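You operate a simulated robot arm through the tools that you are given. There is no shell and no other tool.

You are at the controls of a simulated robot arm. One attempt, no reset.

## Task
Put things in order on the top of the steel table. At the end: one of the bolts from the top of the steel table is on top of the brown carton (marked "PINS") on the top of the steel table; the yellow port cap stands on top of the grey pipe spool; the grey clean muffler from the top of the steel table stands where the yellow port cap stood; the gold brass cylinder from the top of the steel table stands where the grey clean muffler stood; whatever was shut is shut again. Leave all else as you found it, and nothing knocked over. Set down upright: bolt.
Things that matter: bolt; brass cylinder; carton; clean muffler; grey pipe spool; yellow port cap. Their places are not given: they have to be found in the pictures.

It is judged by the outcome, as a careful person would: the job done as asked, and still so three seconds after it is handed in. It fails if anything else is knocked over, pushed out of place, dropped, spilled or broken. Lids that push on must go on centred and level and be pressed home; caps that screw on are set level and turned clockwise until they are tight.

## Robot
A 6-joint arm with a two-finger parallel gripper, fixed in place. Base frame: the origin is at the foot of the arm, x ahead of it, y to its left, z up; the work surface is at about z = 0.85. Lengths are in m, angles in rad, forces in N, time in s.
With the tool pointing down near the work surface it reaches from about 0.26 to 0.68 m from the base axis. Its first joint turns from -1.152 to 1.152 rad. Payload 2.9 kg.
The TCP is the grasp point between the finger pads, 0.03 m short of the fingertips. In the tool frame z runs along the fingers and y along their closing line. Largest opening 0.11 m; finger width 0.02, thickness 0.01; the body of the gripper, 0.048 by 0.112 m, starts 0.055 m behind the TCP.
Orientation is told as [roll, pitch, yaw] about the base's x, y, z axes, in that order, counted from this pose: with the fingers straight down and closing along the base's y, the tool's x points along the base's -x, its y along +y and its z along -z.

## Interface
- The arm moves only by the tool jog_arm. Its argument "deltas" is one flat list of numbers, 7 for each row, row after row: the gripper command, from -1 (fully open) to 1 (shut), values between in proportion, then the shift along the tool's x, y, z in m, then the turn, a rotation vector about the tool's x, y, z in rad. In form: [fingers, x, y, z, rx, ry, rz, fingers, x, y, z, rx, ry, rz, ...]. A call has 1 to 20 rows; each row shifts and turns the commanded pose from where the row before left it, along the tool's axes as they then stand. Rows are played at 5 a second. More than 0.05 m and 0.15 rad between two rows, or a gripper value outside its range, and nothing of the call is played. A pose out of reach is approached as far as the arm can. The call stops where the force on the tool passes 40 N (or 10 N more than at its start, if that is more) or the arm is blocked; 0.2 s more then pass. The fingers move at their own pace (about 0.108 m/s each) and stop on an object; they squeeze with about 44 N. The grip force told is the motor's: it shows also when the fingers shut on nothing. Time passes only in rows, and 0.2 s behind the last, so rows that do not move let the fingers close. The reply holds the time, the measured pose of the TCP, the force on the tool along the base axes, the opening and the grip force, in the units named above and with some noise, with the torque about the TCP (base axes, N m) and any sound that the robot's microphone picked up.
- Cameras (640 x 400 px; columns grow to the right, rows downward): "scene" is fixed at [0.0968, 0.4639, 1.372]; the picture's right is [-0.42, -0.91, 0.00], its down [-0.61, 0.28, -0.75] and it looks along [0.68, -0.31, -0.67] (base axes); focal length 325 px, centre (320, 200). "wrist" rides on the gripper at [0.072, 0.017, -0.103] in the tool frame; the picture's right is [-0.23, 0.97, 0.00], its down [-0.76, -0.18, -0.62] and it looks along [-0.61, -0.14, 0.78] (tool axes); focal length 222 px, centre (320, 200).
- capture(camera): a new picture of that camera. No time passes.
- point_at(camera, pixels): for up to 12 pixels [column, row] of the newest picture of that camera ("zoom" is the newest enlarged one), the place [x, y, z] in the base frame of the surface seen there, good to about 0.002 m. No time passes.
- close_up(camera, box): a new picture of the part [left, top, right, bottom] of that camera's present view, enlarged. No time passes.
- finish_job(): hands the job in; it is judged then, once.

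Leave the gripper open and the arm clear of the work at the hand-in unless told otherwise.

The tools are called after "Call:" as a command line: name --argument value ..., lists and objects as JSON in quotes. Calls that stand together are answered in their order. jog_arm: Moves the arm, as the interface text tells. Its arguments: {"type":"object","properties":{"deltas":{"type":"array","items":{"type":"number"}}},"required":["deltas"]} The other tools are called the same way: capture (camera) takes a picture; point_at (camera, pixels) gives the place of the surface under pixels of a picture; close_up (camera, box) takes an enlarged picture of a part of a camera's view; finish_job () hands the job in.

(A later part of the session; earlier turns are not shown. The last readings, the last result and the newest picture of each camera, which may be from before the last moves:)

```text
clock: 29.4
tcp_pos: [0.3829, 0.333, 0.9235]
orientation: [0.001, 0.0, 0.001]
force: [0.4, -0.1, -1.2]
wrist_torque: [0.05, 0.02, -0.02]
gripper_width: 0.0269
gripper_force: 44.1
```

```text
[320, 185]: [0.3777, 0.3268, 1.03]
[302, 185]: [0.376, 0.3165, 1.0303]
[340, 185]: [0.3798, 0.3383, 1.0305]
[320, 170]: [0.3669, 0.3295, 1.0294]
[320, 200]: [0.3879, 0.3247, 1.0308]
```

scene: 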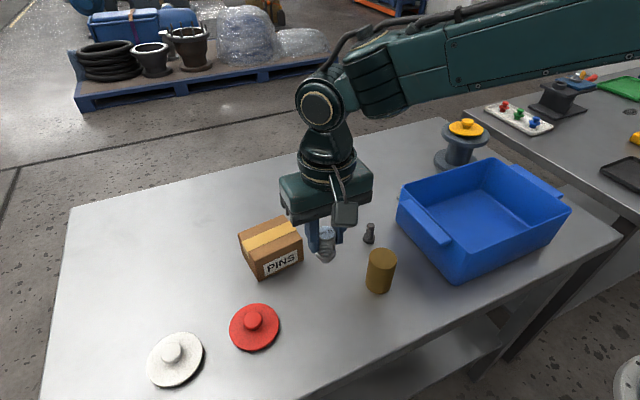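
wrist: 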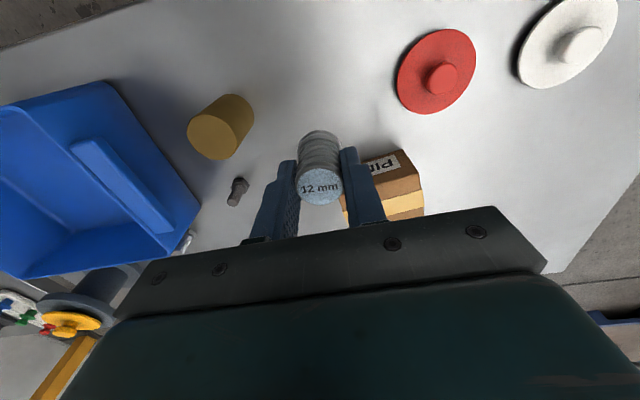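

The pose averages (0.383, 0.332, 0.9233); the target is about (0.382, 0.3285). I shift 3.5 mm right and 1 mm back, lower 5 mm, and take a new wrist picture.

Call:
jog_arm --deltas '[1, 0.001, -0.0035, 0.005, 0, 0, 0, 1, 0, 0, 0, 0, 0, 0]'

Call:
capture --camera "wrist"

Call:
point_at --camera "wrist" --pixels '[[320, 185], [302, 185], [338, 185], [320, 172], [320, 199]]'

Call:
close_up --camera "scene" --box '[290, 250, 350, 310]'

```text
clock: 30.0
tcp_pos: [0.3818, 0.3291, 0.9192]
orientation: [0.0, 0.0, 0.0]
force: [-0.5, 0.2, -1.9]
wrist_torque: [0.0, -0.01, 0.07]
gripper_width: 0.0275
gripper_force: 43.9
```

```text
taken
```

wrist: 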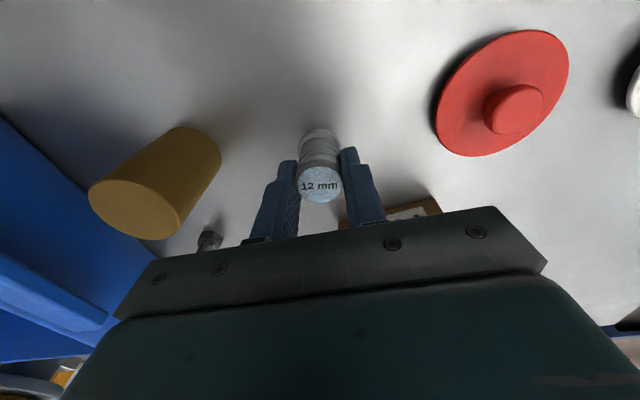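

```text
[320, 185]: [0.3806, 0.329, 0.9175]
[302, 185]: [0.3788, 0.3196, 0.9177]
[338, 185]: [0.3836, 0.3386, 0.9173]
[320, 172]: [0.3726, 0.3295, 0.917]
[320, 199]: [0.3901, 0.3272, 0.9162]
```

```text
6.67 times, centred on (320, 280) of scene
```

zoom: 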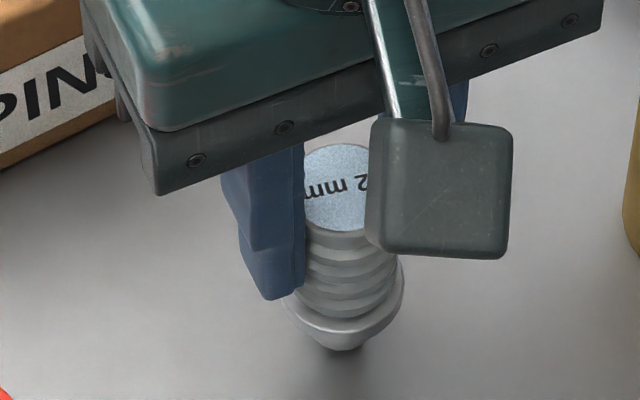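

The muffler's top reads (0.381, 0.329, 0.917), standing it should be about 0.913, so the gap is some millimetres. I lower 3 mm, then by 1 mm steps until I feel contact.

Call:
jog_arm --deltas '[1, 0, 0, 0.0015, 0, 0, 0, 1, 0, 0, 0.0015, 0, 0, 0]'

Call:
jog_arm --deltas '[1, 0, 0, 0.001, 0, 0, 0]'

```text
clock: 30.6
tcp_pos: [0.3819, 0.3271, 0.9161]
orientation: [0.0, 0.001, 0.001]
force: [0.4, -0.3, -1.0]
wrist_torque: [-0.03, -0.02, 0.0]
gripper_width: 0.028
gripper_force: 44.0
```

```text
clock: 31.0
tcp_pos: [0.3807, 0.3265, 0.9155]
orientation: [-0.002, -0.002, 0.001]
force: [0.0, -0.8, 3.2]
wrist_torque: [-0.1, 0.0, 0.04]
gripper_width: 0.0274
gripper_force: 44.3
```

A light contact of 3 N shows. I look closely at the foot before going on.

Call:
close_up --camera "scene" --box '[295, 265, 345, 310]'

Call:
jog_arm --deltas '[1, 0, 0, 0, 0, 0, 0]'

Call:
capture --camera "wrist"

Call:
point_at --camera "wrist" --pixels '[[320, 185], [302, 185], [338, 185], [320, 172], [320, 199]]'

```text
8.89 times, centred on (320, 288) of scene
```

zoom: 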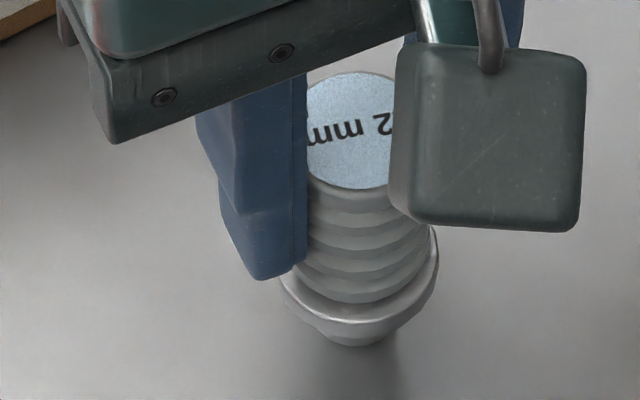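

```text
clock: 31.4
tcp_pos: [0.3813, 0.3272, 0.9159]
orientation: [0.001, 0.003, 0.0]
force: [0.4, -1.5, 5.4]
wrist_torque: [-0.07, 0.01, 0.01]
gripper_width: 0.0276
gripper_force: 43.6
```

```text
taken
```

wrist: 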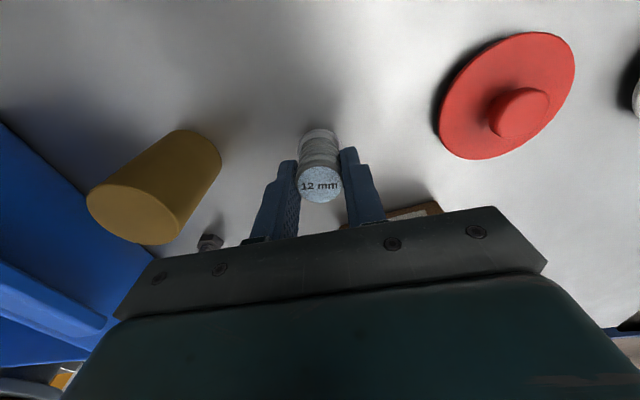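

```text
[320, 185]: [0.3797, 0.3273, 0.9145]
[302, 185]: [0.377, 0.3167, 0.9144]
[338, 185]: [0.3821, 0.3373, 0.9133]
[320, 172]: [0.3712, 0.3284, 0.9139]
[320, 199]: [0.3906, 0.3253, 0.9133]
```

Steady contact at 5 N and the muffler's top is at 0.914, as it stood before: it is on the table. I open the fingers slowly.

Call:
jog_arm --deltas '[0.45, 0, 0, 0, 0, 0, 0, 0.4, 0, 0, 0, 0, 0, 0, 0.3, 0, 0, 0, 0, 0, 0, 0.1, 0, 0, 0, 0, 0, 0, -0.1, 0, 0, 0, 0, 0, 0, -0.1, 0, 0, 0, 0, 0, 0]'

Call:
close_up --camera "scene" --box '[270, 220, 390, 330]'

Call:
close_up --camera "wrist" --box '[220, 80, 420, 240]'

```text
clock: 32.8
tcp_pos: [0.38, 0.3276, 0.9144]
orientation: [0.0, 0.0, -0.001]
force: [-0.1, 0.3, 0.2]
wrist_torque: [0.03, 0.01, -0.02]
gripper_width: 0.0605
gripper_force: 0.1
```

```text
3.64 times, centred on (330, 275) of scene
```

zoom: 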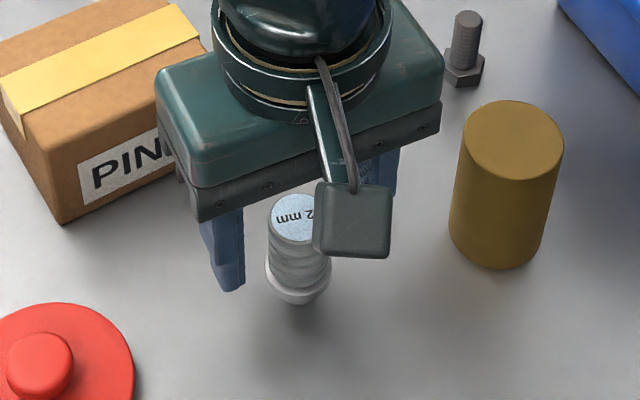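

```text
2.50 times, centred on (320, 160) of wrist
```

zoom: 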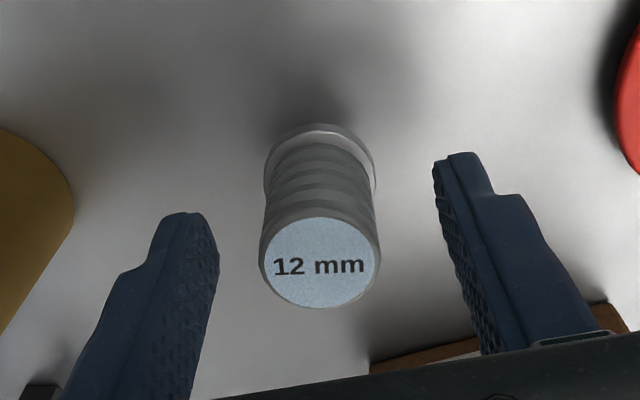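

The muffler stands free. I rise straight up 0.11 m and look.

Call:
jog_arm --deltas '[-0.1, 0, 0, -0.01, 0, 0, 0, -0.1, 0, 0, -0.02, 0, 0, 0, -0.1, 0, 0, -0.04, 0, 0, 0, -0.1, 0, 0, -0.04, 0, 0, 0, -0.1, 0, 0, 0, 0, 0, 0]'

Call:
capture --camera "wrist"

Call:
capture --camera "scene"

Call:
close_up --camera "scene" --box '[290, 230, 410, 310]'

```text
clock: 34.0
tcp_pos: [0.3801, 0.3255, 1.0258]
orientation: [0.0, 0.0, -0.001]
force: [-0.2, -0.3, -0.9]
wrist_torque: [-0.05, -0.01, 0.01]
gripper_width: 0.0605
gripper_force: 0.1
```

```text
taken
```

wrist: 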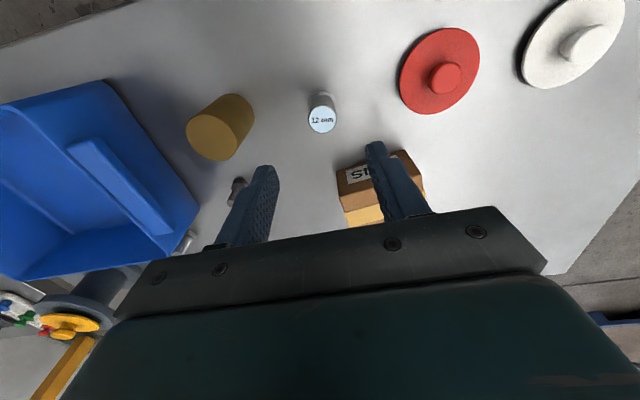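

```text
taken
```

scene: 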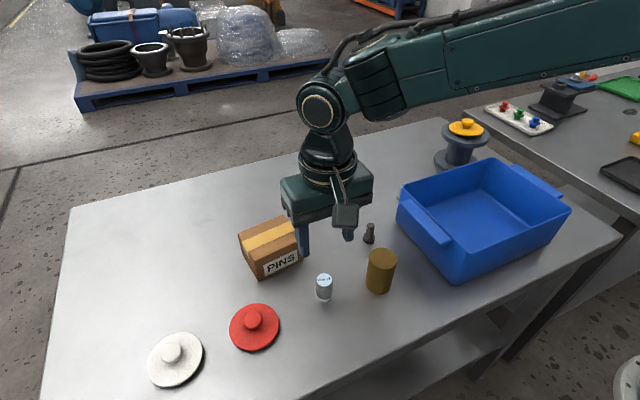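

```text
5.00 times, centred on (350, 270) of scene
```

zoom: 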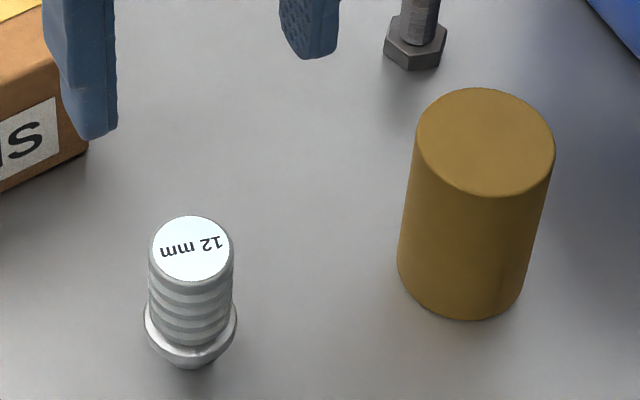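

The muffler stands upright. Now I read the muffler's top and the cylinder's top rim and foot in the newest zoom (scene crop).

Call:
point_at --camera "zoom" --pixels '[[191, 249], [152, 249], [230, 249], [191, 219], [191, 279], [485, 143], [420, 138], [550, 148], [487, 92], [484, 194], [462, 316], [400, 262]]'

Call:
point_at --camera "wrist" --pixels '[[212, 138], [189, 138], [236, 138], [212, 118], [212, 157], [322, 120], [310, 120], [334, 120]]'

```text
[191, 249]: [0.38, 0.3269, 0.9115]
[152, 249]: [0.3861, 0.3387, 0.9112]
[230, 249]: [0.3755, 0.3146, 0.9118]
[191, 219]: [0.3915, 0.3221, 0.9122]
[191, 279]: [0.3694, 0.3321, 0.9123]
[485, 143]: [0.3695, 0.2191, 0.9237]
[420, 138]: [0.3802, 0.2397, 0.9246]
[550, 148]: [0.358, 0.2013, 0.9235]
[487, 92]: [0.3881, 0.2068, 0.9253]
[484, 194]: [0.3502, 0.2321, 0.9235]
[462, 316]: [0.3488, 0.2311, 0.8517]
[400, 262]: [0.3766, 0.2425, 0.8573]
```

```text
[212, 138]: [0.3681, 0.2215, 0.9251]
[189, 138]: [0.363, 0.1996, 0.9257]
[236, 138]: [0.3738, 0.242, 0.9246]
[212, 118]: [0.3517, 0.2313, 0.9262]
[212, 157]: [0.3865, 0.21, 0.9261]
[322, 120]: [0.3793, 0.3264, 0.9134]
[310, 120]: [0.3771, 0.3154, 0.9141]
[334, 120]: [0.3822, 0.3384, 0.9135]
```

The muffler is at (0.380, 0.327), within 2 mm of where the cap stood. The cylinder's centre is (0.369, 0.2205), 0.0455 across, top at 0.925. I check how near the bin's handle is to the fingers' path.

Call:
point_at --camera "wrist" --pixels '[[98, 136], [140, 170], [181, 215], [110, 84], [150, 140], [195, 210], [238, 185], [232, 198], [188, 240]]'

Call:
point_at --camera "scene" --pixels '[[403, 203], [425, 225], [450, 237], [443, 246], [399, 212], [420, 232]]'

```text
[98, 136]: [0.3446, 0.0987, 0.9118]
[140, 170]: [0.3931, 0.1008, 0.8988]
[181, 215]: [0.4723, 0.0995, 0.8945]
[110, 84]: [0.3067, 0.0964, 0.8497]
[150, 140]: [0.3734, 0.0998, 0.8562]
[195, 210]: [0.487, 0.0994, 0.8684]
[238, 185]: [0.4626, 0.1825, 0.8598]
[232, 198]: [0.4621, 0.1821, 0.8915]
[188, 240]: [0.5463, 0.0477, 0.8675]
```

```text
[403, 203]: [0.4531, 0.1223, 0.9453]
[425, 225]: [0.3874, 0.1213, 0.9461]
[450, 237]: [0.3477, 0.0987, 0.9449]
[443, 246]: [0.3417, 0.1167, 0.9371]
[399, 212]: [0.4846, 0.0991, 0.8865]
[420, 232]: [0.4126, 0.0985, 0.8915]
```

The handle's edge is at y≈0.125 or so, giving over 3 cm of room. I move over the cylinder with the fingers open to 0.08, coming down to z≈0.965.

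Call:
jog_arm --deltas '[-0.4, 0.0038, -0.0355, 0, 0, 0, 0, -0.45, 0.0038, -0.0355, 0, 0, 0, 0, -0.45, 0.0038, -0.0355, 0, 0, 0, 0, -0.45, 0, 0, 0.03, 0, 0, 0, -0.45, 0, 0, 0.03, 0, 0, 0, -0.45, 0, 0, 0, 0, 0, 0]'

Call:
capture --camera "wrist"

Call:
close_up --camera "wrist" --box '[220, 70, 420, 230]'

```text
clock: 35.4
tcp_pos: [0.3706, 0.2187, 0.9642]
orientation: [0.0, 0.0, 0.002]
force: [0.1, -0.9, 0.5]
wrist_torque: [0.0, -0.01, 0.0]
gripper_width: 0.0797
gripper_force: 0.1
```

```text
taken
```

wrist: 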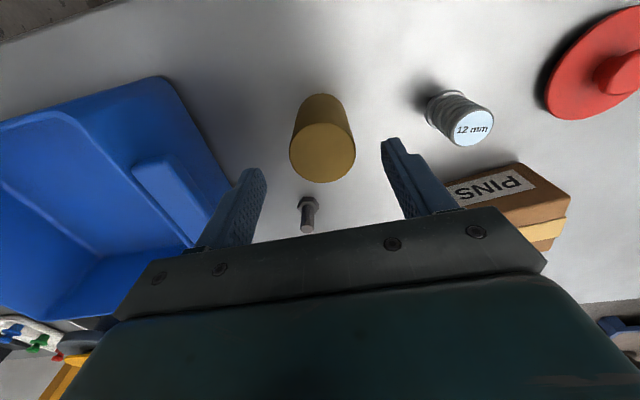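

```text
2.50 times, centred on (320, 150) of wrist
```

zoom: 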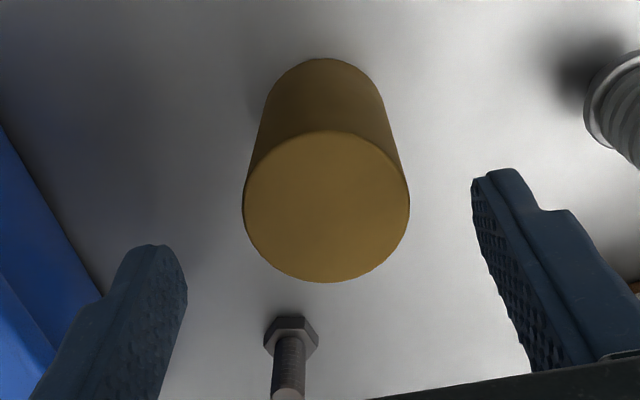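

The cylinder's top is at wrist (322,153), about 2 mm off axis. I shift 1.6 mm back and 1.8 mm left, and go down to z≈0.890.

Call:
jog_arm --deltas '[-0.45, 0.0016, 0.0018, 0, 0, 0, 0, -0.45, 0, 0, 0.025, 0, 0, 0, -0.45, 0, 0, 0.025, 0, 0, 0, -0.45, 0, 0, 0.02, 0, 0, 0, -0.45, 0, 0, 0.004, 0, 0, 0, -0.45, 0, 0, 0, 0, 0, 0]'

Call:
capture --camera "wrist"

Call:
close_up --camera "scene" --box '[310, 200, 450, 310]'

```text
clock: 36.8
tcp_pos: [0.3675, 0.2209, 0.8917]
orientation: [-0.002, -0.001, -0.001]
force: [-0.4, -0.4, 1.0]
wrist_torque: [-0.01, 0.0, 0.03]
gripper_width: 0.0799
gripper_force: 0.0
```

```text
taken
```

wrist: 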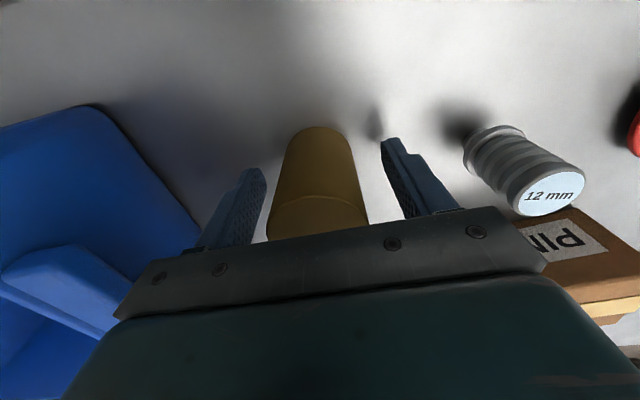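

```text
3.64 times, centred on (380, 255) of scene
```

zoom: 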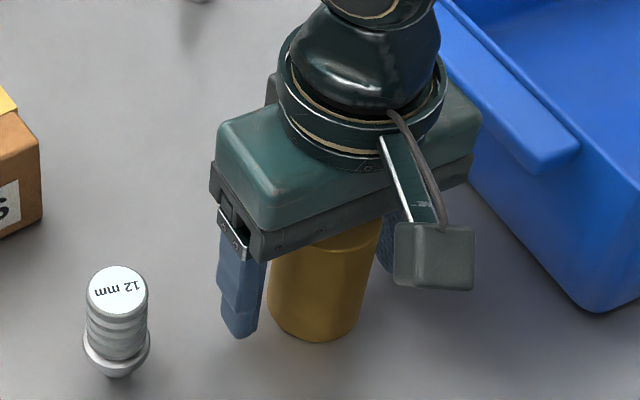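

The cylinder is between the fingers, with room to the bin. I close on it.

Call:
jog_arm --deltas '[-0.1, 0, 0, 0, 0, 0, 0, 0.1, 0, 0, 0, 0, 0, 0, 0.2, 0, 0, 0, 0, 0, 0, 1, 0, 0, 0, 0, 0, 0, 1, 0, 0, 0, 0, 0, 0, 1, 0, 0, 0, 0, 0, 0]'

Call:
jog_arm --deltas '[1, 0, 0, 0, 0, 0, 0]'

```text
clock: 38.2
tcp_pos: [0.3681, 0.2202, 0.8913]
orientation: [0.0, 0.0, -0.001]
force: [0.5, -4.2, 0.1]
wrist_torque: [-0.07, 0.14, 0.06]
gripper_width: 0.0471
gripper_force: 44.0
```

```text
clock: 38.6
tcp_pos: [0.3676, 0.2223, 0.8919]
orientation: [0.0, -0.001, 0.0]
force: [0.3, -4.6, 1.3]
wrist_torque: [-0.06, 0.14, 0.04]
gripper_width: 0.047
gripper_force: 44.3
```

Gripped at 0.047 wide. TCP z at grip ≈0.8915. I lift slowly and check the weight and that it does not slip.

Call:
jog_arm --deltas '[1, 0, 0, -0.003, 0, 0, 0, 1, 0, 0, -0.01, 0, 0, 0, 1, 0, 0, -0.02, 0, 0, 0, 1, 0, 0, -0.02, 0, 0, 0, 1, 0, 0, 0, 0, 0, 0]'

Call:
close_up --camera "scene" --box '[310, 180, 450, 310]'

```text
clock: 39.8
tcp_pos: [0.3646, 0.2221, 0.9437]
orientation: [0.0, 0.002, -0.001]
force: [0.1, 0.2, -11.8]
wrist_torque: [0.02, 0.01, -0.03]
gripper_width: 0.0472
gripper_force: 44.5
```

```text
3.08 times, centred on (380, 245) of scene
```

zoom: 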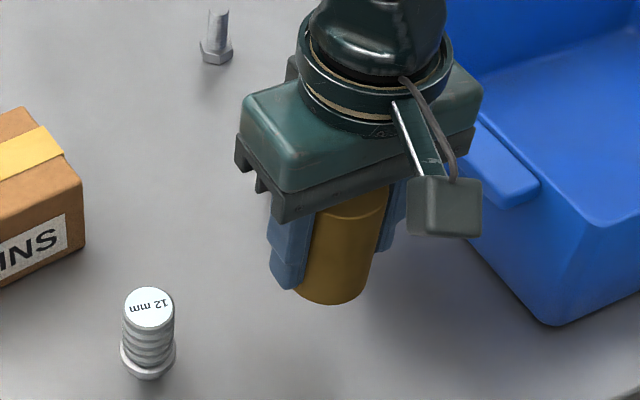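

It holds (weight about 12 N). I rise to z≈1.0 and carry it at a modest pace to above the muffler's old place.

Call:
jog_arm --deltas '[1, 0, 0, -0.02, 0, 0, 0, 1, 0, 0, -0.03, 0, 0, 0, 1, 0, 0, -0.01, 0, 0, 0, 1, -0.015, 0.0025, 0, 0, 0, 0, 1, -0.025, 0.0042, 0, 0, 0, 0, 1, -0.03, 0.005, 0, 0, 0, 0, 1, -0.03, 0.005, 0, 0, 0, 0, 1, -0.03, 0.005, 0, 0, 0, 0, 1, -0.03, 0.005, 0, 0, 0, 0, 1, -0.025, 0.0042, 0, 0, 0, 0, 1, -0.02, 0.0035, 0, 0, 0, 0, 1, -0.012, 0.002, 0, 0, 0, 0, 1, 0, 0, 0, 0, 0, 0]'

Call:
jog_arm --deltas '[1, 0, 0, 0, 0, 0, 0]'

Call:
capture --camera "scene"

Call:
capture --camera "wrist"

```text
clock: 42.6
tcp_pos: [0.5831, 0.2602, 1.0029]
orientation: [-0.002, 0.002, 0.001]
force: [0.5, -0.3, -11.3]
wrist_torque: [-0.07, 0.03, 0.0]
gripper_width: 0.0475
gripper_force: 43.9
```

```text
clock: 43.0
tcp_pos: [0.5833, 0.2609, 1.0038]
orientation: [0.0, 0.001, -0.001]
force: [-0.6, 0.7, -11.0]
wrist_torque: [0.05, -0.01, -0.01]
gripper_width: 0.0473
gripper_force: 44.6
```

```text
taken
```

scene: 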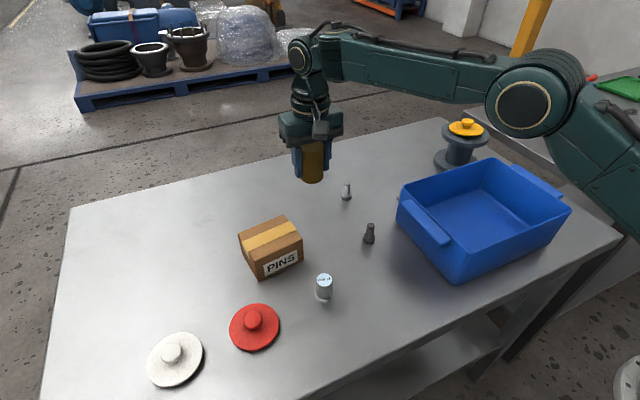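

```text
taken
```

wrist: 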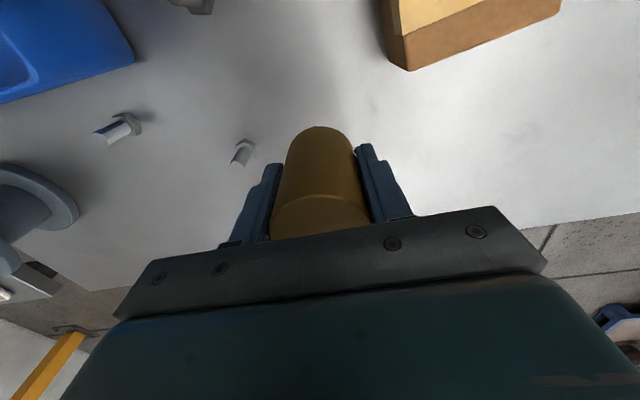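

The pose is (0.583, 0.2605). I shift 6 mm ahead and 1.5 mm right, and lower to z≈0.905.

Call:
jog_arm --deltas '[1, -0.006, -0.0015, 0, 0, 0, 0, 1, 0, 0, 0.02, 0, 0, 0, 1, 0, 0, 0.03, 0, 0, 0, 1, 0, 0, 0.03, 0, 0, 0, 1, 0, 0, 0.015, 0, 0, 0, 1, 0, 0, 0, 0, 0, 0]'

Call:
jog_arm --deltas '[1, 0, 0, 0, 0, 0, 0]'

Call:
close_up --camera "scene" --box '[260, 130, 380, 230]'

Call:
capture --camera "wrist"

```text
clock: 44.4
tcp_pos: [0.5903, 0.257, 0.9099]
orientation: [0.001, 0.001, 0.0]
force: [0.0, -0.2, -10.6]
wrist_torque: [-0.02, 0.07, 0.01]
gripper_width: 0.0472
gripper_force: 44.0
```

```text
clock: 44.8
tcp_pos: [0.5903, 0.2564, 0.909]
orientation: [-0.001, -0.001, 0.0]
force: [0.2, -0.5, -11.0]
wrist_torque: [0.0, 0.02, 0.02]
gripper_width: 0.047
gripper_force: 44.6
```

```text
4.00 times, centred on (320, 180) of scene
```

zoom: 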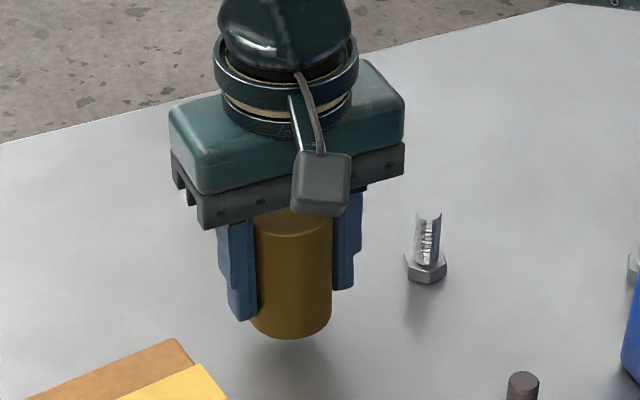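

```text
taken
```

wrist: 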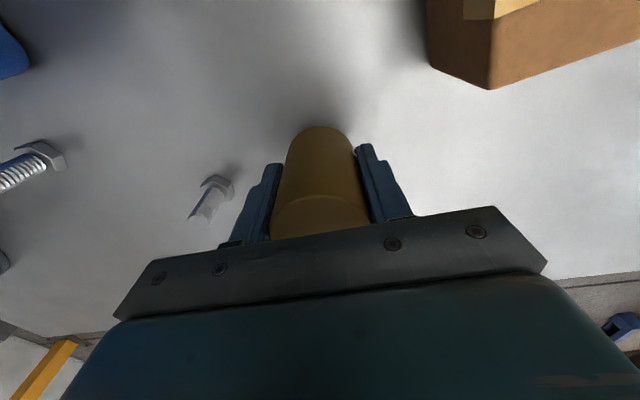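

The y reads 0.2567, so I shift 2 mm left and 1 mm back, and lower about 12 mm.

Call:
jog_arm --deltas '[1, 0.001, 0.002, 0.004, 0, 0, 0, 1, 0, 0, 0.006, 0, 0, 0, 1, 0, 0, 0.002, 0, 0, 0, 1, 0, 0, 0, 0, 0, 0]'

Call:
jog_arm --deltas '[1, 0, 0, 0.001, 0, 0, 0]'

```text
clock: 45.8
tcp_pos: [0.5881, 0.2603, 0.8981]
orientation: [0.001, 0.0, 0.0]
force: [-0.3, -0.5, -11.5]
wrist_torque: [-0.02, 0.0, 0.02]
gripper_width: 0.0475
gripper_force: 44.2
```

```text
clock: 46.2
tcp_pos: [0.5889, 0.2579, 0.8956]
orientation: [-0.001, 0.0, 0.0]
force: [0.7, -1.0, -11.5]
wrist_torque: [-0.03, 0.05, 0.01]
gripper_width: 0.0474
gripper_force: 43.7
```

Still hanging (-11.5 N), TCP at (0.5885, 0.259, 0.896). I go on down in 1 mm steps.

Call:
jog_arm --deltas '[1, 0, 0, 0.001, 0, 0, 0, 1, 0, 0, 0.001, 0, 0, 0]'

Call:
jog_arm --deltas '[1, 0, 0, 0.001, 0, 0, 0]'

```text
clock: 46.8
tcp_pos: [0.5896, 0.2581, 0.8946]
orientation: [0.001, 0.0, 0.001]
force: [0.6, -0.1, -11.3]
wrist_torque: [0.01, 0.06, 0.01]
gripper_width: 0.0471
gripper_force: 43.9
```

```text
clock: 47.2
tcp_pos: [0.5896, 0.258, 0.8932]
orientation: [0.001, 0.002, -0.001]
force: [-0.3, 0.8, -11.3]
wrist_torque: [-0.01, 0.03, 0.01]
gripper_width: 0.0472
gripper_force: 43.8
```

Call:
jog_arm --deltas '[1, 0, 0, 0.001, 0, 0, 0]'

Call:
close_up --camera "scene" --box '[285, 170, 345, 230]'

```text
clock: 47.6
tcp_pos: [0.5906, 0.2598, 0.8925]
orientation: [0.002, 0.001, 0.0]
force: [0.3, -0.3, -11.3]
wrist_torque: [0.01, 0.0, -0.03]
gripper_width: 0.0472
gripper_force: 44.0
```

```text
6.67 times, centred on (315, 200) of scene
```

zoom: 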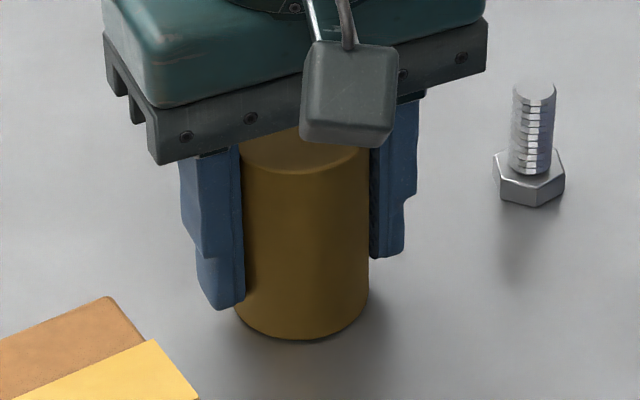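

The cylinder's foot is almost on the table, still -11.3 N. I take another 1 mm step.

Call:
jog_arm --deltas '[1, 0, 0, 0.001, 0, 0, 0]'

```text
clock: 48.0
tcp_pos: [0.5908, 0.2584, 0.892]
orientation: [-0.001, -0.002, -0.001]
force: [0.2, 0.8, -5.7]
wrist_torque: [-0.04, 0.16, -0.04]
gripper_width: 0.0473
gripper_force: 43.9
```

Contact: the load fell to -5.7 N. I lower 0.7 mm more so the table carries the weight.

Call:
jog_arm --deltas '[1, 0, 0, 0.0007, 0, 0, 0]'

```text
clock: 48.4
tcp_pos: [0.5906, 0.259, 0.8912]
orientation: [0.002, -0.001, 0.0]
force: [-1.6, -1.3, 3.3]
wrist_torque: [-0.23, 0.36, 0.04]
gripper_width: 0.0469
gripper_force: 43.9
```

The table now carries it (+3 N). I open the fingers slowly.

Call:
jog_arm --deltas '[0.1, 0, 0, 0, 0, 0, 0, 0.05, 0, 0, 0, 0, 0, 0, -0.1, 0, 0, 0, 0, 0, 0, -0.3, 0, 0, 0, 0, 0, 0, -0.4, 0, 0, 0, 0, 0, 0, -0.4, 0, 0, 0, 0, 0, 0]'

Call:
close_up --camera "scene" --box '[265, 160, 365, 240]'

Call:
capture --camera "wrist"

```text
clock: 49.8
tcp_pos: [0.5901, 0.2586, 0.89]
orientation: [0.0, 0.001, 0.001]
force: [0.3, 0.5, 0.3]
wrist_torque: [0.01, 0.03, 0.01]
gripper_width: 0.077
gripper_force: 0.1
```

```text
5.00 times, centred on (315, 200) of scene
```

zoom: 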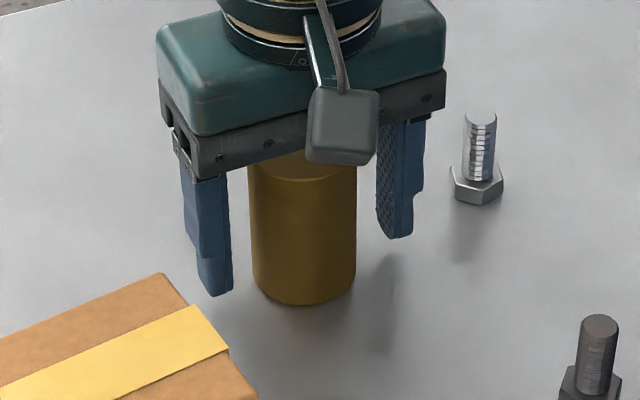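

```text
taken
```

wrist: 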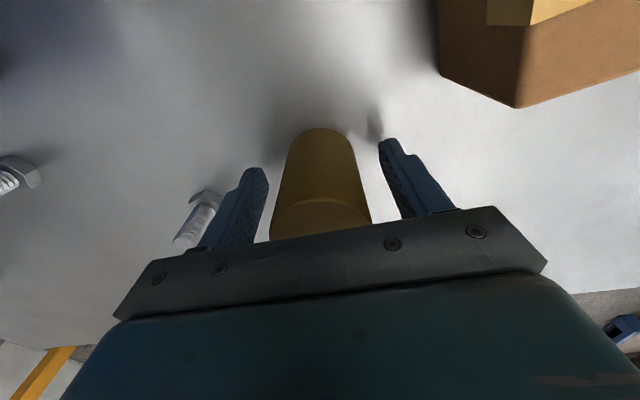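

The cylinder stands free. I rise straight up 0.12 m and look.

Call:
jog_arm --deltas '[-0.4, 0, 0, -0.01, 0, 0, 0, -0.4, 0, 0, -0.03, 0, 0, 0, -0.4, 0, 0, -0.04, 0, 0, 0, -0.4, 0, 0, -0.04, 0, 0, 0, -0.4, 0, 0, 0, 0, 0, 0]'

Call:
capture --camera "wrist"

Call:
close_up --camera "scene" --box '[275, 160, 395, 250]'

```text
clock: 51.0
tcp_pos: [0.5919, 0.2582, 1.0127]
orientation: [0.0, 0.0, 0.001]
force: [-0.5, -0.5, 0.3]
wrist_torque: [0.0, -0.01, 0.02]
gripper_width: 0.0766
gripper_force: 0.0
```

```text
taken
```

wrist: 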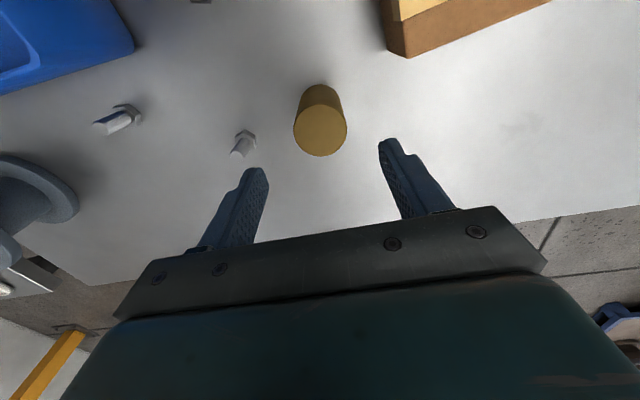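

```text
4.44 times, centred on (335, 205) of scene
```

zoom: 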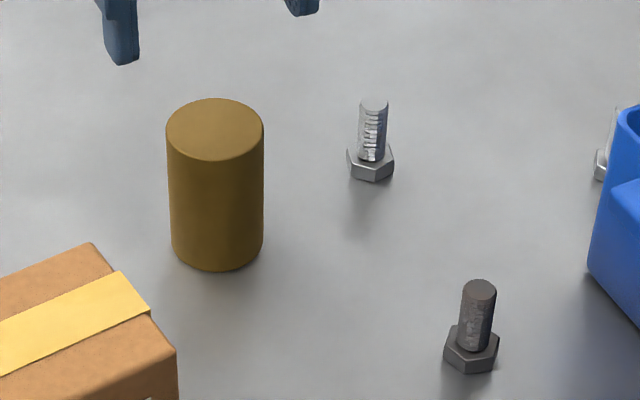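

The cylinder stands upright in the muffler's old place. I read its top rim and the bolts' sizes in the newest zoom (scene crop).

Call:
point_at --camera "zoom" --pixels '[[215, 130], [169, 132], [262, 132], [214, 101], [214, 158], [374, 103], [371, 150], [370, 178], [481, 288], [473, 342], [470, 370], [497, 345]]'

Call:
close_up --camera "scene" --box '[345, 210, 395, 250]'

Call:
close_up --camera "scene" --box '[325, 170, 375, 210]'

```text
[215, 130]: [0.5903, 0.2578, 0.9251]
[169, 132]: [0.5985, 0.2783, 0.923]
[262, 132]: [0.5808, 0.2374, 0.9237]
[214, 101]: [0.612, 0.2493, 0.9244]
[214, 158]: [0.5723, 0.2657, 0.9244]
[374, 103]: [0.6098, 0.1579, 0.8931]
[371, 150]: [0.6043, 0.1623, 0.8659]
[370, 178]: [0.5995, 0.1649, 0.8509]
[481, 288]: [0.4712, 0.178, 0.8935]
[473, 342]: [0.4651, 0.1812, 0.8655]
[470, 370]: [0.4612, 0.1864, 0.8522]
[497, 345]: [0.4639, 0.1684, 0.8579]
```

```text
10.00 times, centred on (370, 230) of scene
```

zoom: 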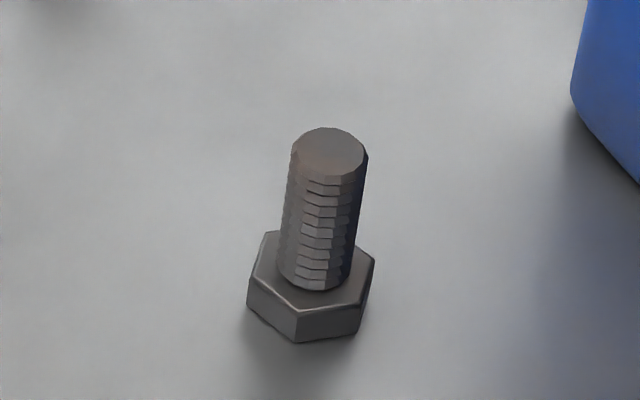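

```text
10.00 times, centred on (350, 190) of scene
```

zoom: 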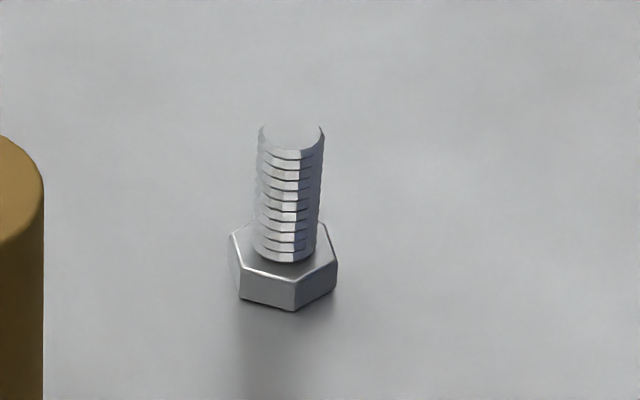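

The cylinder is at (0.590, 0.258), where the muffler stood. All bolts have the same shape; the dark one at about (0.467, 0.181) stands most freely, so I take that one. I move above it with the fingers set to 0.044 opening, and measure the carton's top too.

Call:
jog_arm --deltas '[-0.4, 0.0311, -0.019, 0, 0, 0, 0, -0.2, 0.0311, -0.019, 0, 0, 0, 0, 0, 0.0311, -0.019, 0, 0, 0, 0, 0.2, 0.0311, -0.019, 0, 0, 0, 0, 0.2, 0, 0, 0, 0, 0, 0]'

Call:
capture --camera "wrist"

Call:
close_up --camera "wrist" --box '[260, 80, 380, 200]'

Call:
close_up --camera "scene" --box '[225, 205, 315, 285]'

```text
clock: 52.2
tcp_pos: [0.4666, 0.1795, 1.0115]
orientation: [-0.001, 0.001, -0.001]
force: [0.6, -0.5, -0.7]
wrist_torque: [-0.03, 0.03, 0.01]
gripper_width: 0.0441
gripper_force: 0.0
```

```text
taken
```

wrist: 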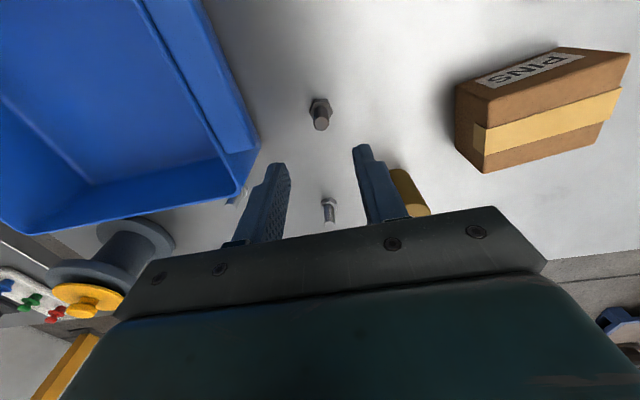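

```text
3.33 times, centred on (320, 140) of wrist
```

zoom: 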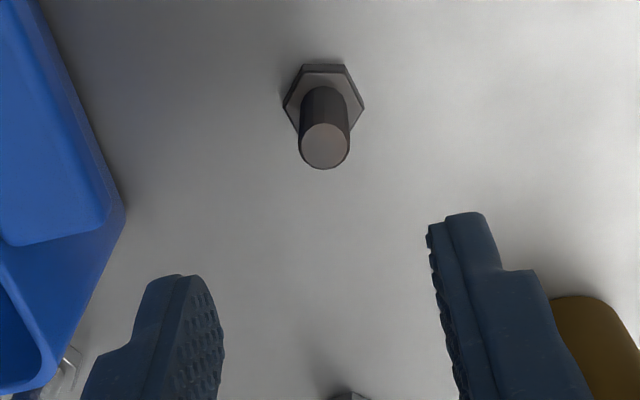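

```text
5.00 times, centred on (270, 245) of scene
```

zoom: 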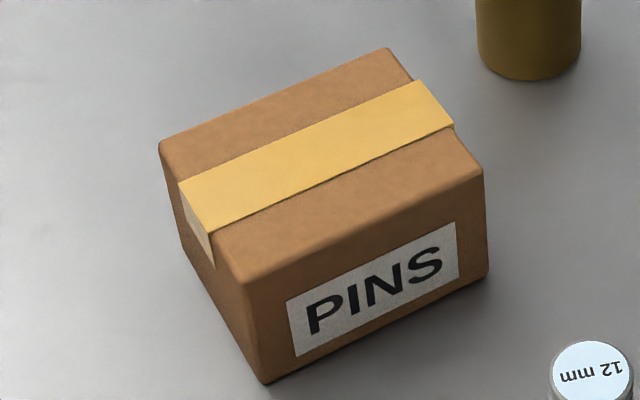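

I read the carton's top corners and the tape's edges in the newest zoom (scene crop), and the bolt in the wrist picture at (322,124).

Call:
point_at --camera "zoom" --pixels '[[166, 150], [385, 54], [474, 172], [243, 272], [186, 185], [215, 226], [411, 86], [447, 125], [315, 155], [330, 200], [300, 115], [345, 235]]'

Call:
point_at --camera "wrist" --pixels '[[321, 124], [315, 124], [328, 124], [321, 119], [321, 129], [311, 110], [331, 110]]'

```text
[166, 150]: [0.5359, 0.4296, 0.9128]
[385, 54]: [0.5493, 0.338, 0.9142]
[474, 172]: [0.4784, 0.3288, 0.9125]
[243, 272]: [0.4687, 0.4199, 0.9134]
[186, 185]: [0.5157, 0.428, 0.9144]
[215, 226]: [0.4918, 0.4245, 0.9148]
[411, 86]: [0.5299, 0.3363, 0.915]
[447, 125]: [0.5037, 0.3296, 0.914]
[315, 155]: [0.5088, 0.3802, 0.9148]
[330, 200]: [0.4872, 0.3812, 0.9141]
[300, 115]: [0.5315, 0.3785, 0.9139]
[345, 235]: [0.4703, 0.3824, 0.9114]
```

```text
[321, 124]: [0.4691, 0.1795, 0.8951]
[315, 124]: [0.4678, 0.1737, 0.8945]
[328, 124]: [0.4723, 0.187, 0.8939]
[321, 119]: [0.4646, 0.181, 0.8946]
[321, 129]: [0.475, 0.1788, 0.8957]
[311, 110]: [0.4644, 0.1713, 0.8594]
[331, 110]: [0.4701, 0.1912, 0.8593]
```

The dark bolt would bring the gripper's body within about 2 mm of the bin's handle, so I choose the silver bolt at about (0.604, 0.161) instead, where the surroundings are lower. The carton's top centre is (0.509, 0.3795), z≈0.9145. I move above the silver bolt at the same height.

Call:
jog_arm --deltas '[0.2, -0.0344, -0.0046, 0, 0, 0, 0, 0.2, -0.0344, -0.0046, 0, 0, 0, 0, 0.2, -0.0344, -0.0046, 0, 0, 0, 0, 0.2, -0.0344, -0.0046, 0, 0, 0, 0, 0.2, 0, 0, 0.03, 0, 0, 0, 0.2, 0, 0, 0, 0, 0, 0]'

Call:
capture --camera "wrist"

Call:
close_up --camera "wrist" --box '[260, 80, 380, 200]'

```text
clock: 53.6
tcp_pos: [0.6024, 0.1665, 0.9807]
orientation: [0.0, 0.0, 0.001]
force: [-0.1, 0.7, -0.2]
wrist_torque: [0.03, 0.02, 0.0]
gripper_width: 0.0439
gripper_force: 0.0
```

```text
taken
```

wrist: 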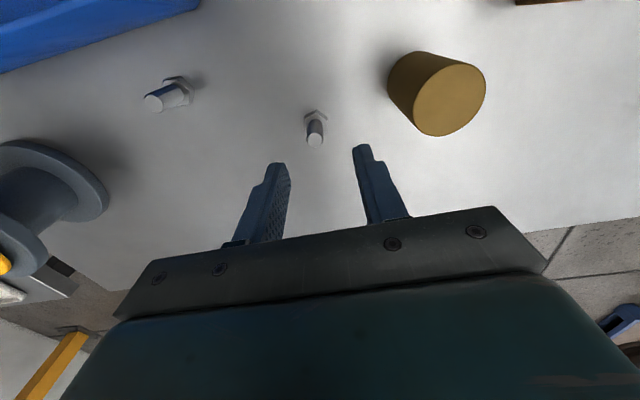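

```text
3.33 times, centred on (320, 140) of wrist
```

zoom: 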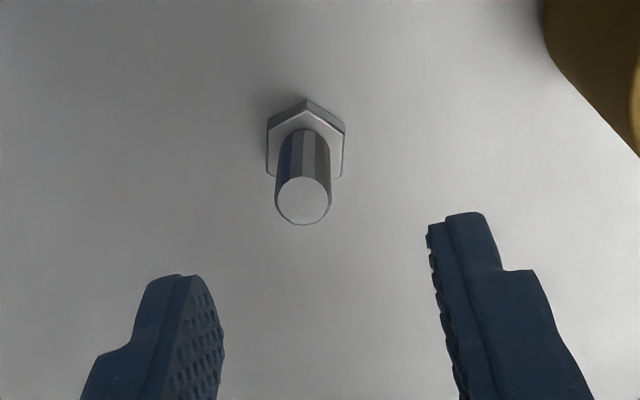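

The bolt's top is at wrist (315,140), a little off axis. I read its edges.

Call:
point_at --camera "zoom" --pixels '[[303, 200], [278, 200], [328, 200], [303, 180], [303, 221], [270, 170], [342, 165], [306, 115]]'

Call:
jog_arm --deltas '[0.2, 0, 0, 0, 0, 0, 0]'

```text
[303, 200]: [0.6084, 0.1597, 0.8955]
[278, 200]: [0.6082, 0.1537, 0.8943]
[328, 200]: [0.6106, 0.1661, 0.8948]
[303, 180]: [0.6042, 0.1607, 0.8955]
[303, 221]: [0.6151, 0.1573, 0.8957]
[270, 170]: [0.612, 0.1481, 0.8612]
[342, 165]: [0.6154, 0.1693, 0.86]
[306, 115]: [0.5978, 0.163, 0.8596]
```

```text
clock: 54.0
tcp_pos: [0.6013, 0.1673, 0.9812]
orientation: [0.0, -0.002, 0.0]
force: [-0.8, -0.7, 0.5]
wrist_torque: [-0.02, -0.02, 0.02]
gripper_width: 0.0444
gripper_force: 0.1
```

The bolt's axis is about (0.609, 0.160) and the TCP is at (0.602, 0.167). I shift 7 mm ahead and 6.5 mm right, lower to z≈0.94, and look again.

Call:
jog_arm --deltas '[0.2, -0.0068, -0.0065, 0, 0, 0, 0, 0.2, 0, 0, 0.03, 0, 0, 0, 0.2, 0, 0, 0.01, 0, 0, 0, 0.2, 0, 0, 0, 0, 0, 0]'

Call:
capture --camera "wrist"

Call:
close_up --camera "wrist" --box '[260, 100, 380, 220]'

Call:
point_at --camera "zoom" --pixels '[[320, 160], [320, 180]]'

```text
clock: 55.0
tcp_pos: [0.6097, 0.1574, 0.9405]
orientation: [0.0, 0.0, 0.0]
force: [0.0, 0.1, -0.2]
wrist_torque: [-0.03, -0.02, -0.02]
gripper_width: 0.044
gripper_force: 0.0
```

```text
taken
```

wrist: 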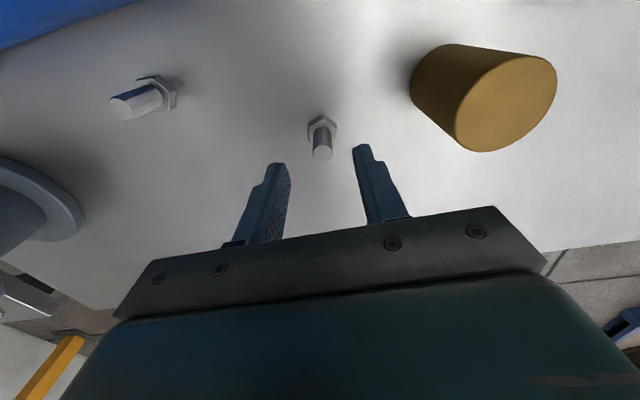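

```text
3.33 times, centred on (320, 160) of wrist
```

zoom: 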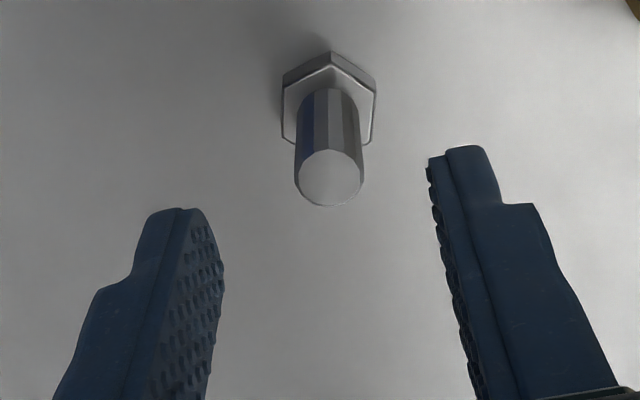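

```text
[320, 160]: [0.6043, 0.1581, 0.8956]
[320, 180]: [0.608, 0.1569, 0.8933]
```

The bolt's top is at wrist (323,153): 1–2 mm to the left of the axis. I shift 1.3 mm left and go down to z≈0.894, tips just above the bolt's head.

Call:
jog_arm --deltas '[0.2, 0, 0.0013, 0, 0, 0, 0, 0.2, 0, 0, 0.02, 0, 0, 0, 0.2, 0, 0, 0.02, 0, 0, 0, 0.2, 0, 0, 0.006, 0, 0, 0, 0.2, 0, 0, 0, 0, 0, 0]'

Call:
close_up --camera "wrist" --box '[260, 100, 380, 220]'

Call:
close_up --camera "scene" --box '[310, 150, 380, 210]'

```text
clock: 56.2
tcp_pos: [0.6089, 0.159, 0.895]
orientation: [0.0, 0.001, -0.001]
force: [-0.2, 0.8, 0.8]
wrist_torque: [-0.01, 0.01, -0.01]
gripper_width: 0.0441
gripper_force: 0.2
```

```text
3.33 times, centred on (320, 160) of wrist
```

zoom: 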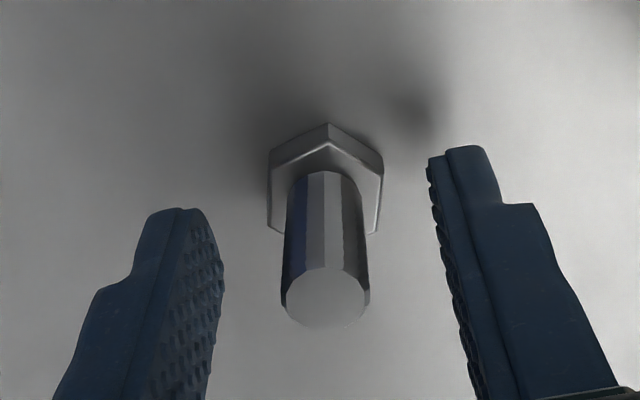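

```text
6.67 times, centred on (345, 180) of scene
```

zoom: 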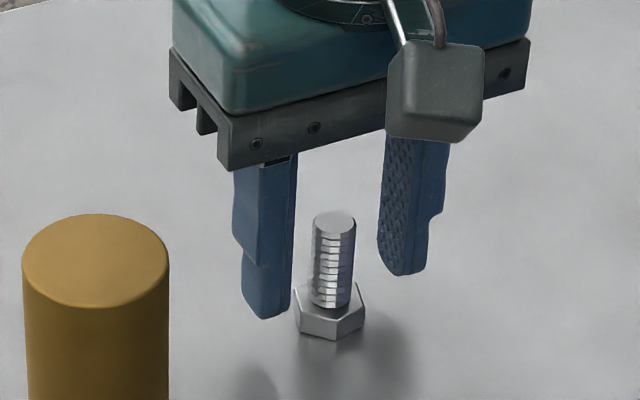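

The bolt stands centred between the fingers, tips above its head. I close slowly on the shank.

Call:
jog_arm --deltas '[0.4, 0, 0, 0, 0, 0, 0, 0.6, 0, 0, 0, 0, 0, 0, 0.7, 0, 0, 0, 0, 0, 0, 0.75, 0, 0, 0, 0, 0, 0, 0.8, 0, 0, 0, 0, 0, 0, 1, 0, 0, 0, 0, 0, 0, 1, 0, 0, 0, 0, 0, 0, 1, 0, 0, 0, 0, 0, 0]'

Call:
close_up --camera "scene" --box '[310, 150, 380, 210]'

```text
clock: 58.0
tcp_pos: [0.609, 0.1596, 0.8942]
orientation: [0.001, 0.0, 0.0]
force: [0.1, -0.7, 0.4]
wrist_torque: [0.01, -0.01, -0.02]
gripper_width: 0.0146
gripper_force: 44.3
```

```text
6.67 times, centred on (345, 180) of scene
```

zoom: 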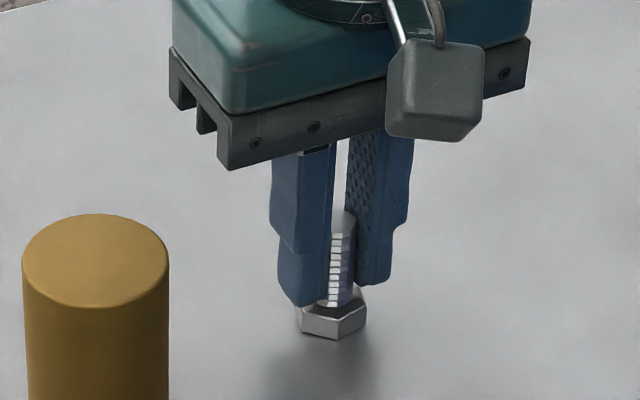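

The bolt is gripped (0.0146 wide), TCP z≈0.8945. I lift it straight up 0.125 m.

Call:
jog_arm --deltas '[1, 0, 0, -0.005, 0, 0, 0, 1, 0, 0, -0.02, 0, 0, 0, 1, 0, 0, -0.03, 0, 0, 0, 1, 0, 0, -0.04, 0, 0, 0, 1, 0, 0, -0.03, 0, 0, 0, 1, 0, 0, 0, 0, 0, 0]'

Call:
close_up --camera "scene" --box '[290, 90, 390, 220]'

```text
clock: 59.4
tcp_pos: [0.6086, 0.1603, 1.0188]
orientation: [-0.001, -0.002, -0.001]
force: [0.3, 0.0, -0.6]
wrist_torque: [0.0, 0.0, -0.01]
gripper_width: 0.0146
gripper_force: 44.1
```

```text
3.08 times, centred on (340, 155) of scene
```

zoom: 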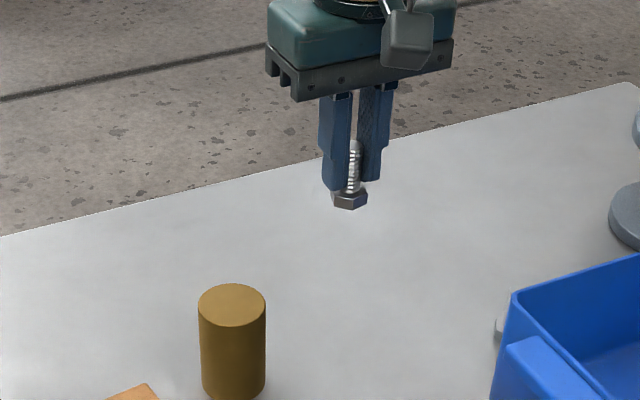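

The bolt hangs upright. I carry it at z≈1.02 over to the carton's centre (0.509, 0.3795).

Call:
jog_arm --deltas '[1, 0.0167, 0.0366, 0, 0, 0, 0, 1, 0.0167, 0.0366, 0, 0, 0, 0, 1, 0.0167, 0.0366, 0, 0, 0, 0, 1, 0.0167, 0.0366, 0, 0, 0, 0, 1, 0.0167, 0.0366, 0, 0, 0, 0, 1, 0.0165, 0.0365, 0, 0, 0, 0, 1, 0, 0, 0, 0, 0, 0]'

Call:
jog_arm --deltas '[1, 0, 0, 0, 0, 0, 0]'

Call:
capture --camera "wrist"

Call:
close_up --camera "scene" --box '[210, 150, 350, 290]'

```text
clock: 61.0
tcp_pos: [0.5119, 0.3828, 1.0183]
orientation: [0.001, 0.0, -0.001]
force: [-0.2, 0.5, -1.3]
wrist_torque: [0.05, 0.01, 0.0]
gripper_width: 0.0147
gripper_force: 44.2
```

```text
clock: 61.4
tcp_pos: [0.5134, 0.3829, 1.0187]
orientation: [-0.001, 0.001, 0.001]
force: [0.6, 0.4, 0.5]
wrist_torque: [0.01, -0.02, -0.01]
gripper_width: 0.0147
gripper_force: 43.3
```

```text
taken
```

wrist: 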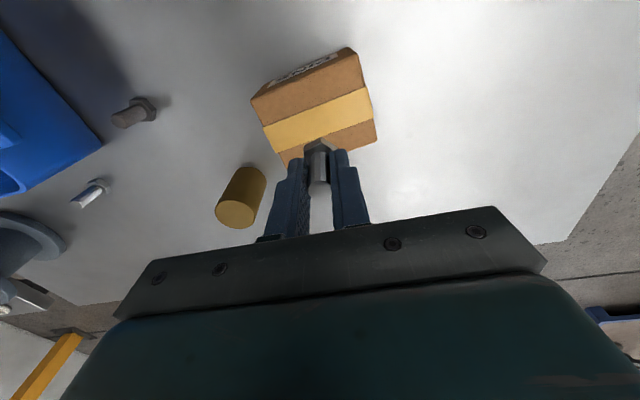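

```text
2.86 times, centred on (280, 220) of scene
```

zoom: 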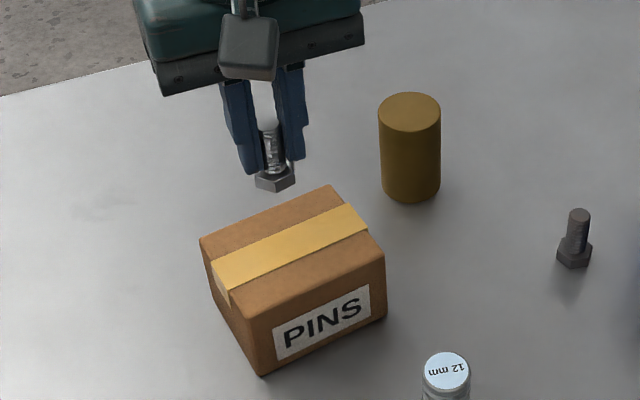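

The pose is (0.5127, 0.3829). I check the carton's top with wrist points too before lowering.

Call:
point_at --camera "wrist" --pixels '[[254, 101], [351, 50], [372, 137], [264, 124], [271, 149], [364, 88], [371, 115], [318, 110]]'

```text
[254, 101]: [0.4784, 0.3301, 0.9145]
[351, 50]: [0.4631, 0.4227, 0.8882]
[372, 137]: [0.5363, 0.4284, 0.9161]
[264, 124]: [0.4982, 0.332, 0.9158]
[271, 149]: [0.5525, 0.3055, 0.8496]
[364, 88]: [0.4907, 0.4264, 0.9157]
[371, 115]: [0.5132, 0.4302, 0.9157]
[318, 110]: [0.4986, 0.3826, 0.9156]
```

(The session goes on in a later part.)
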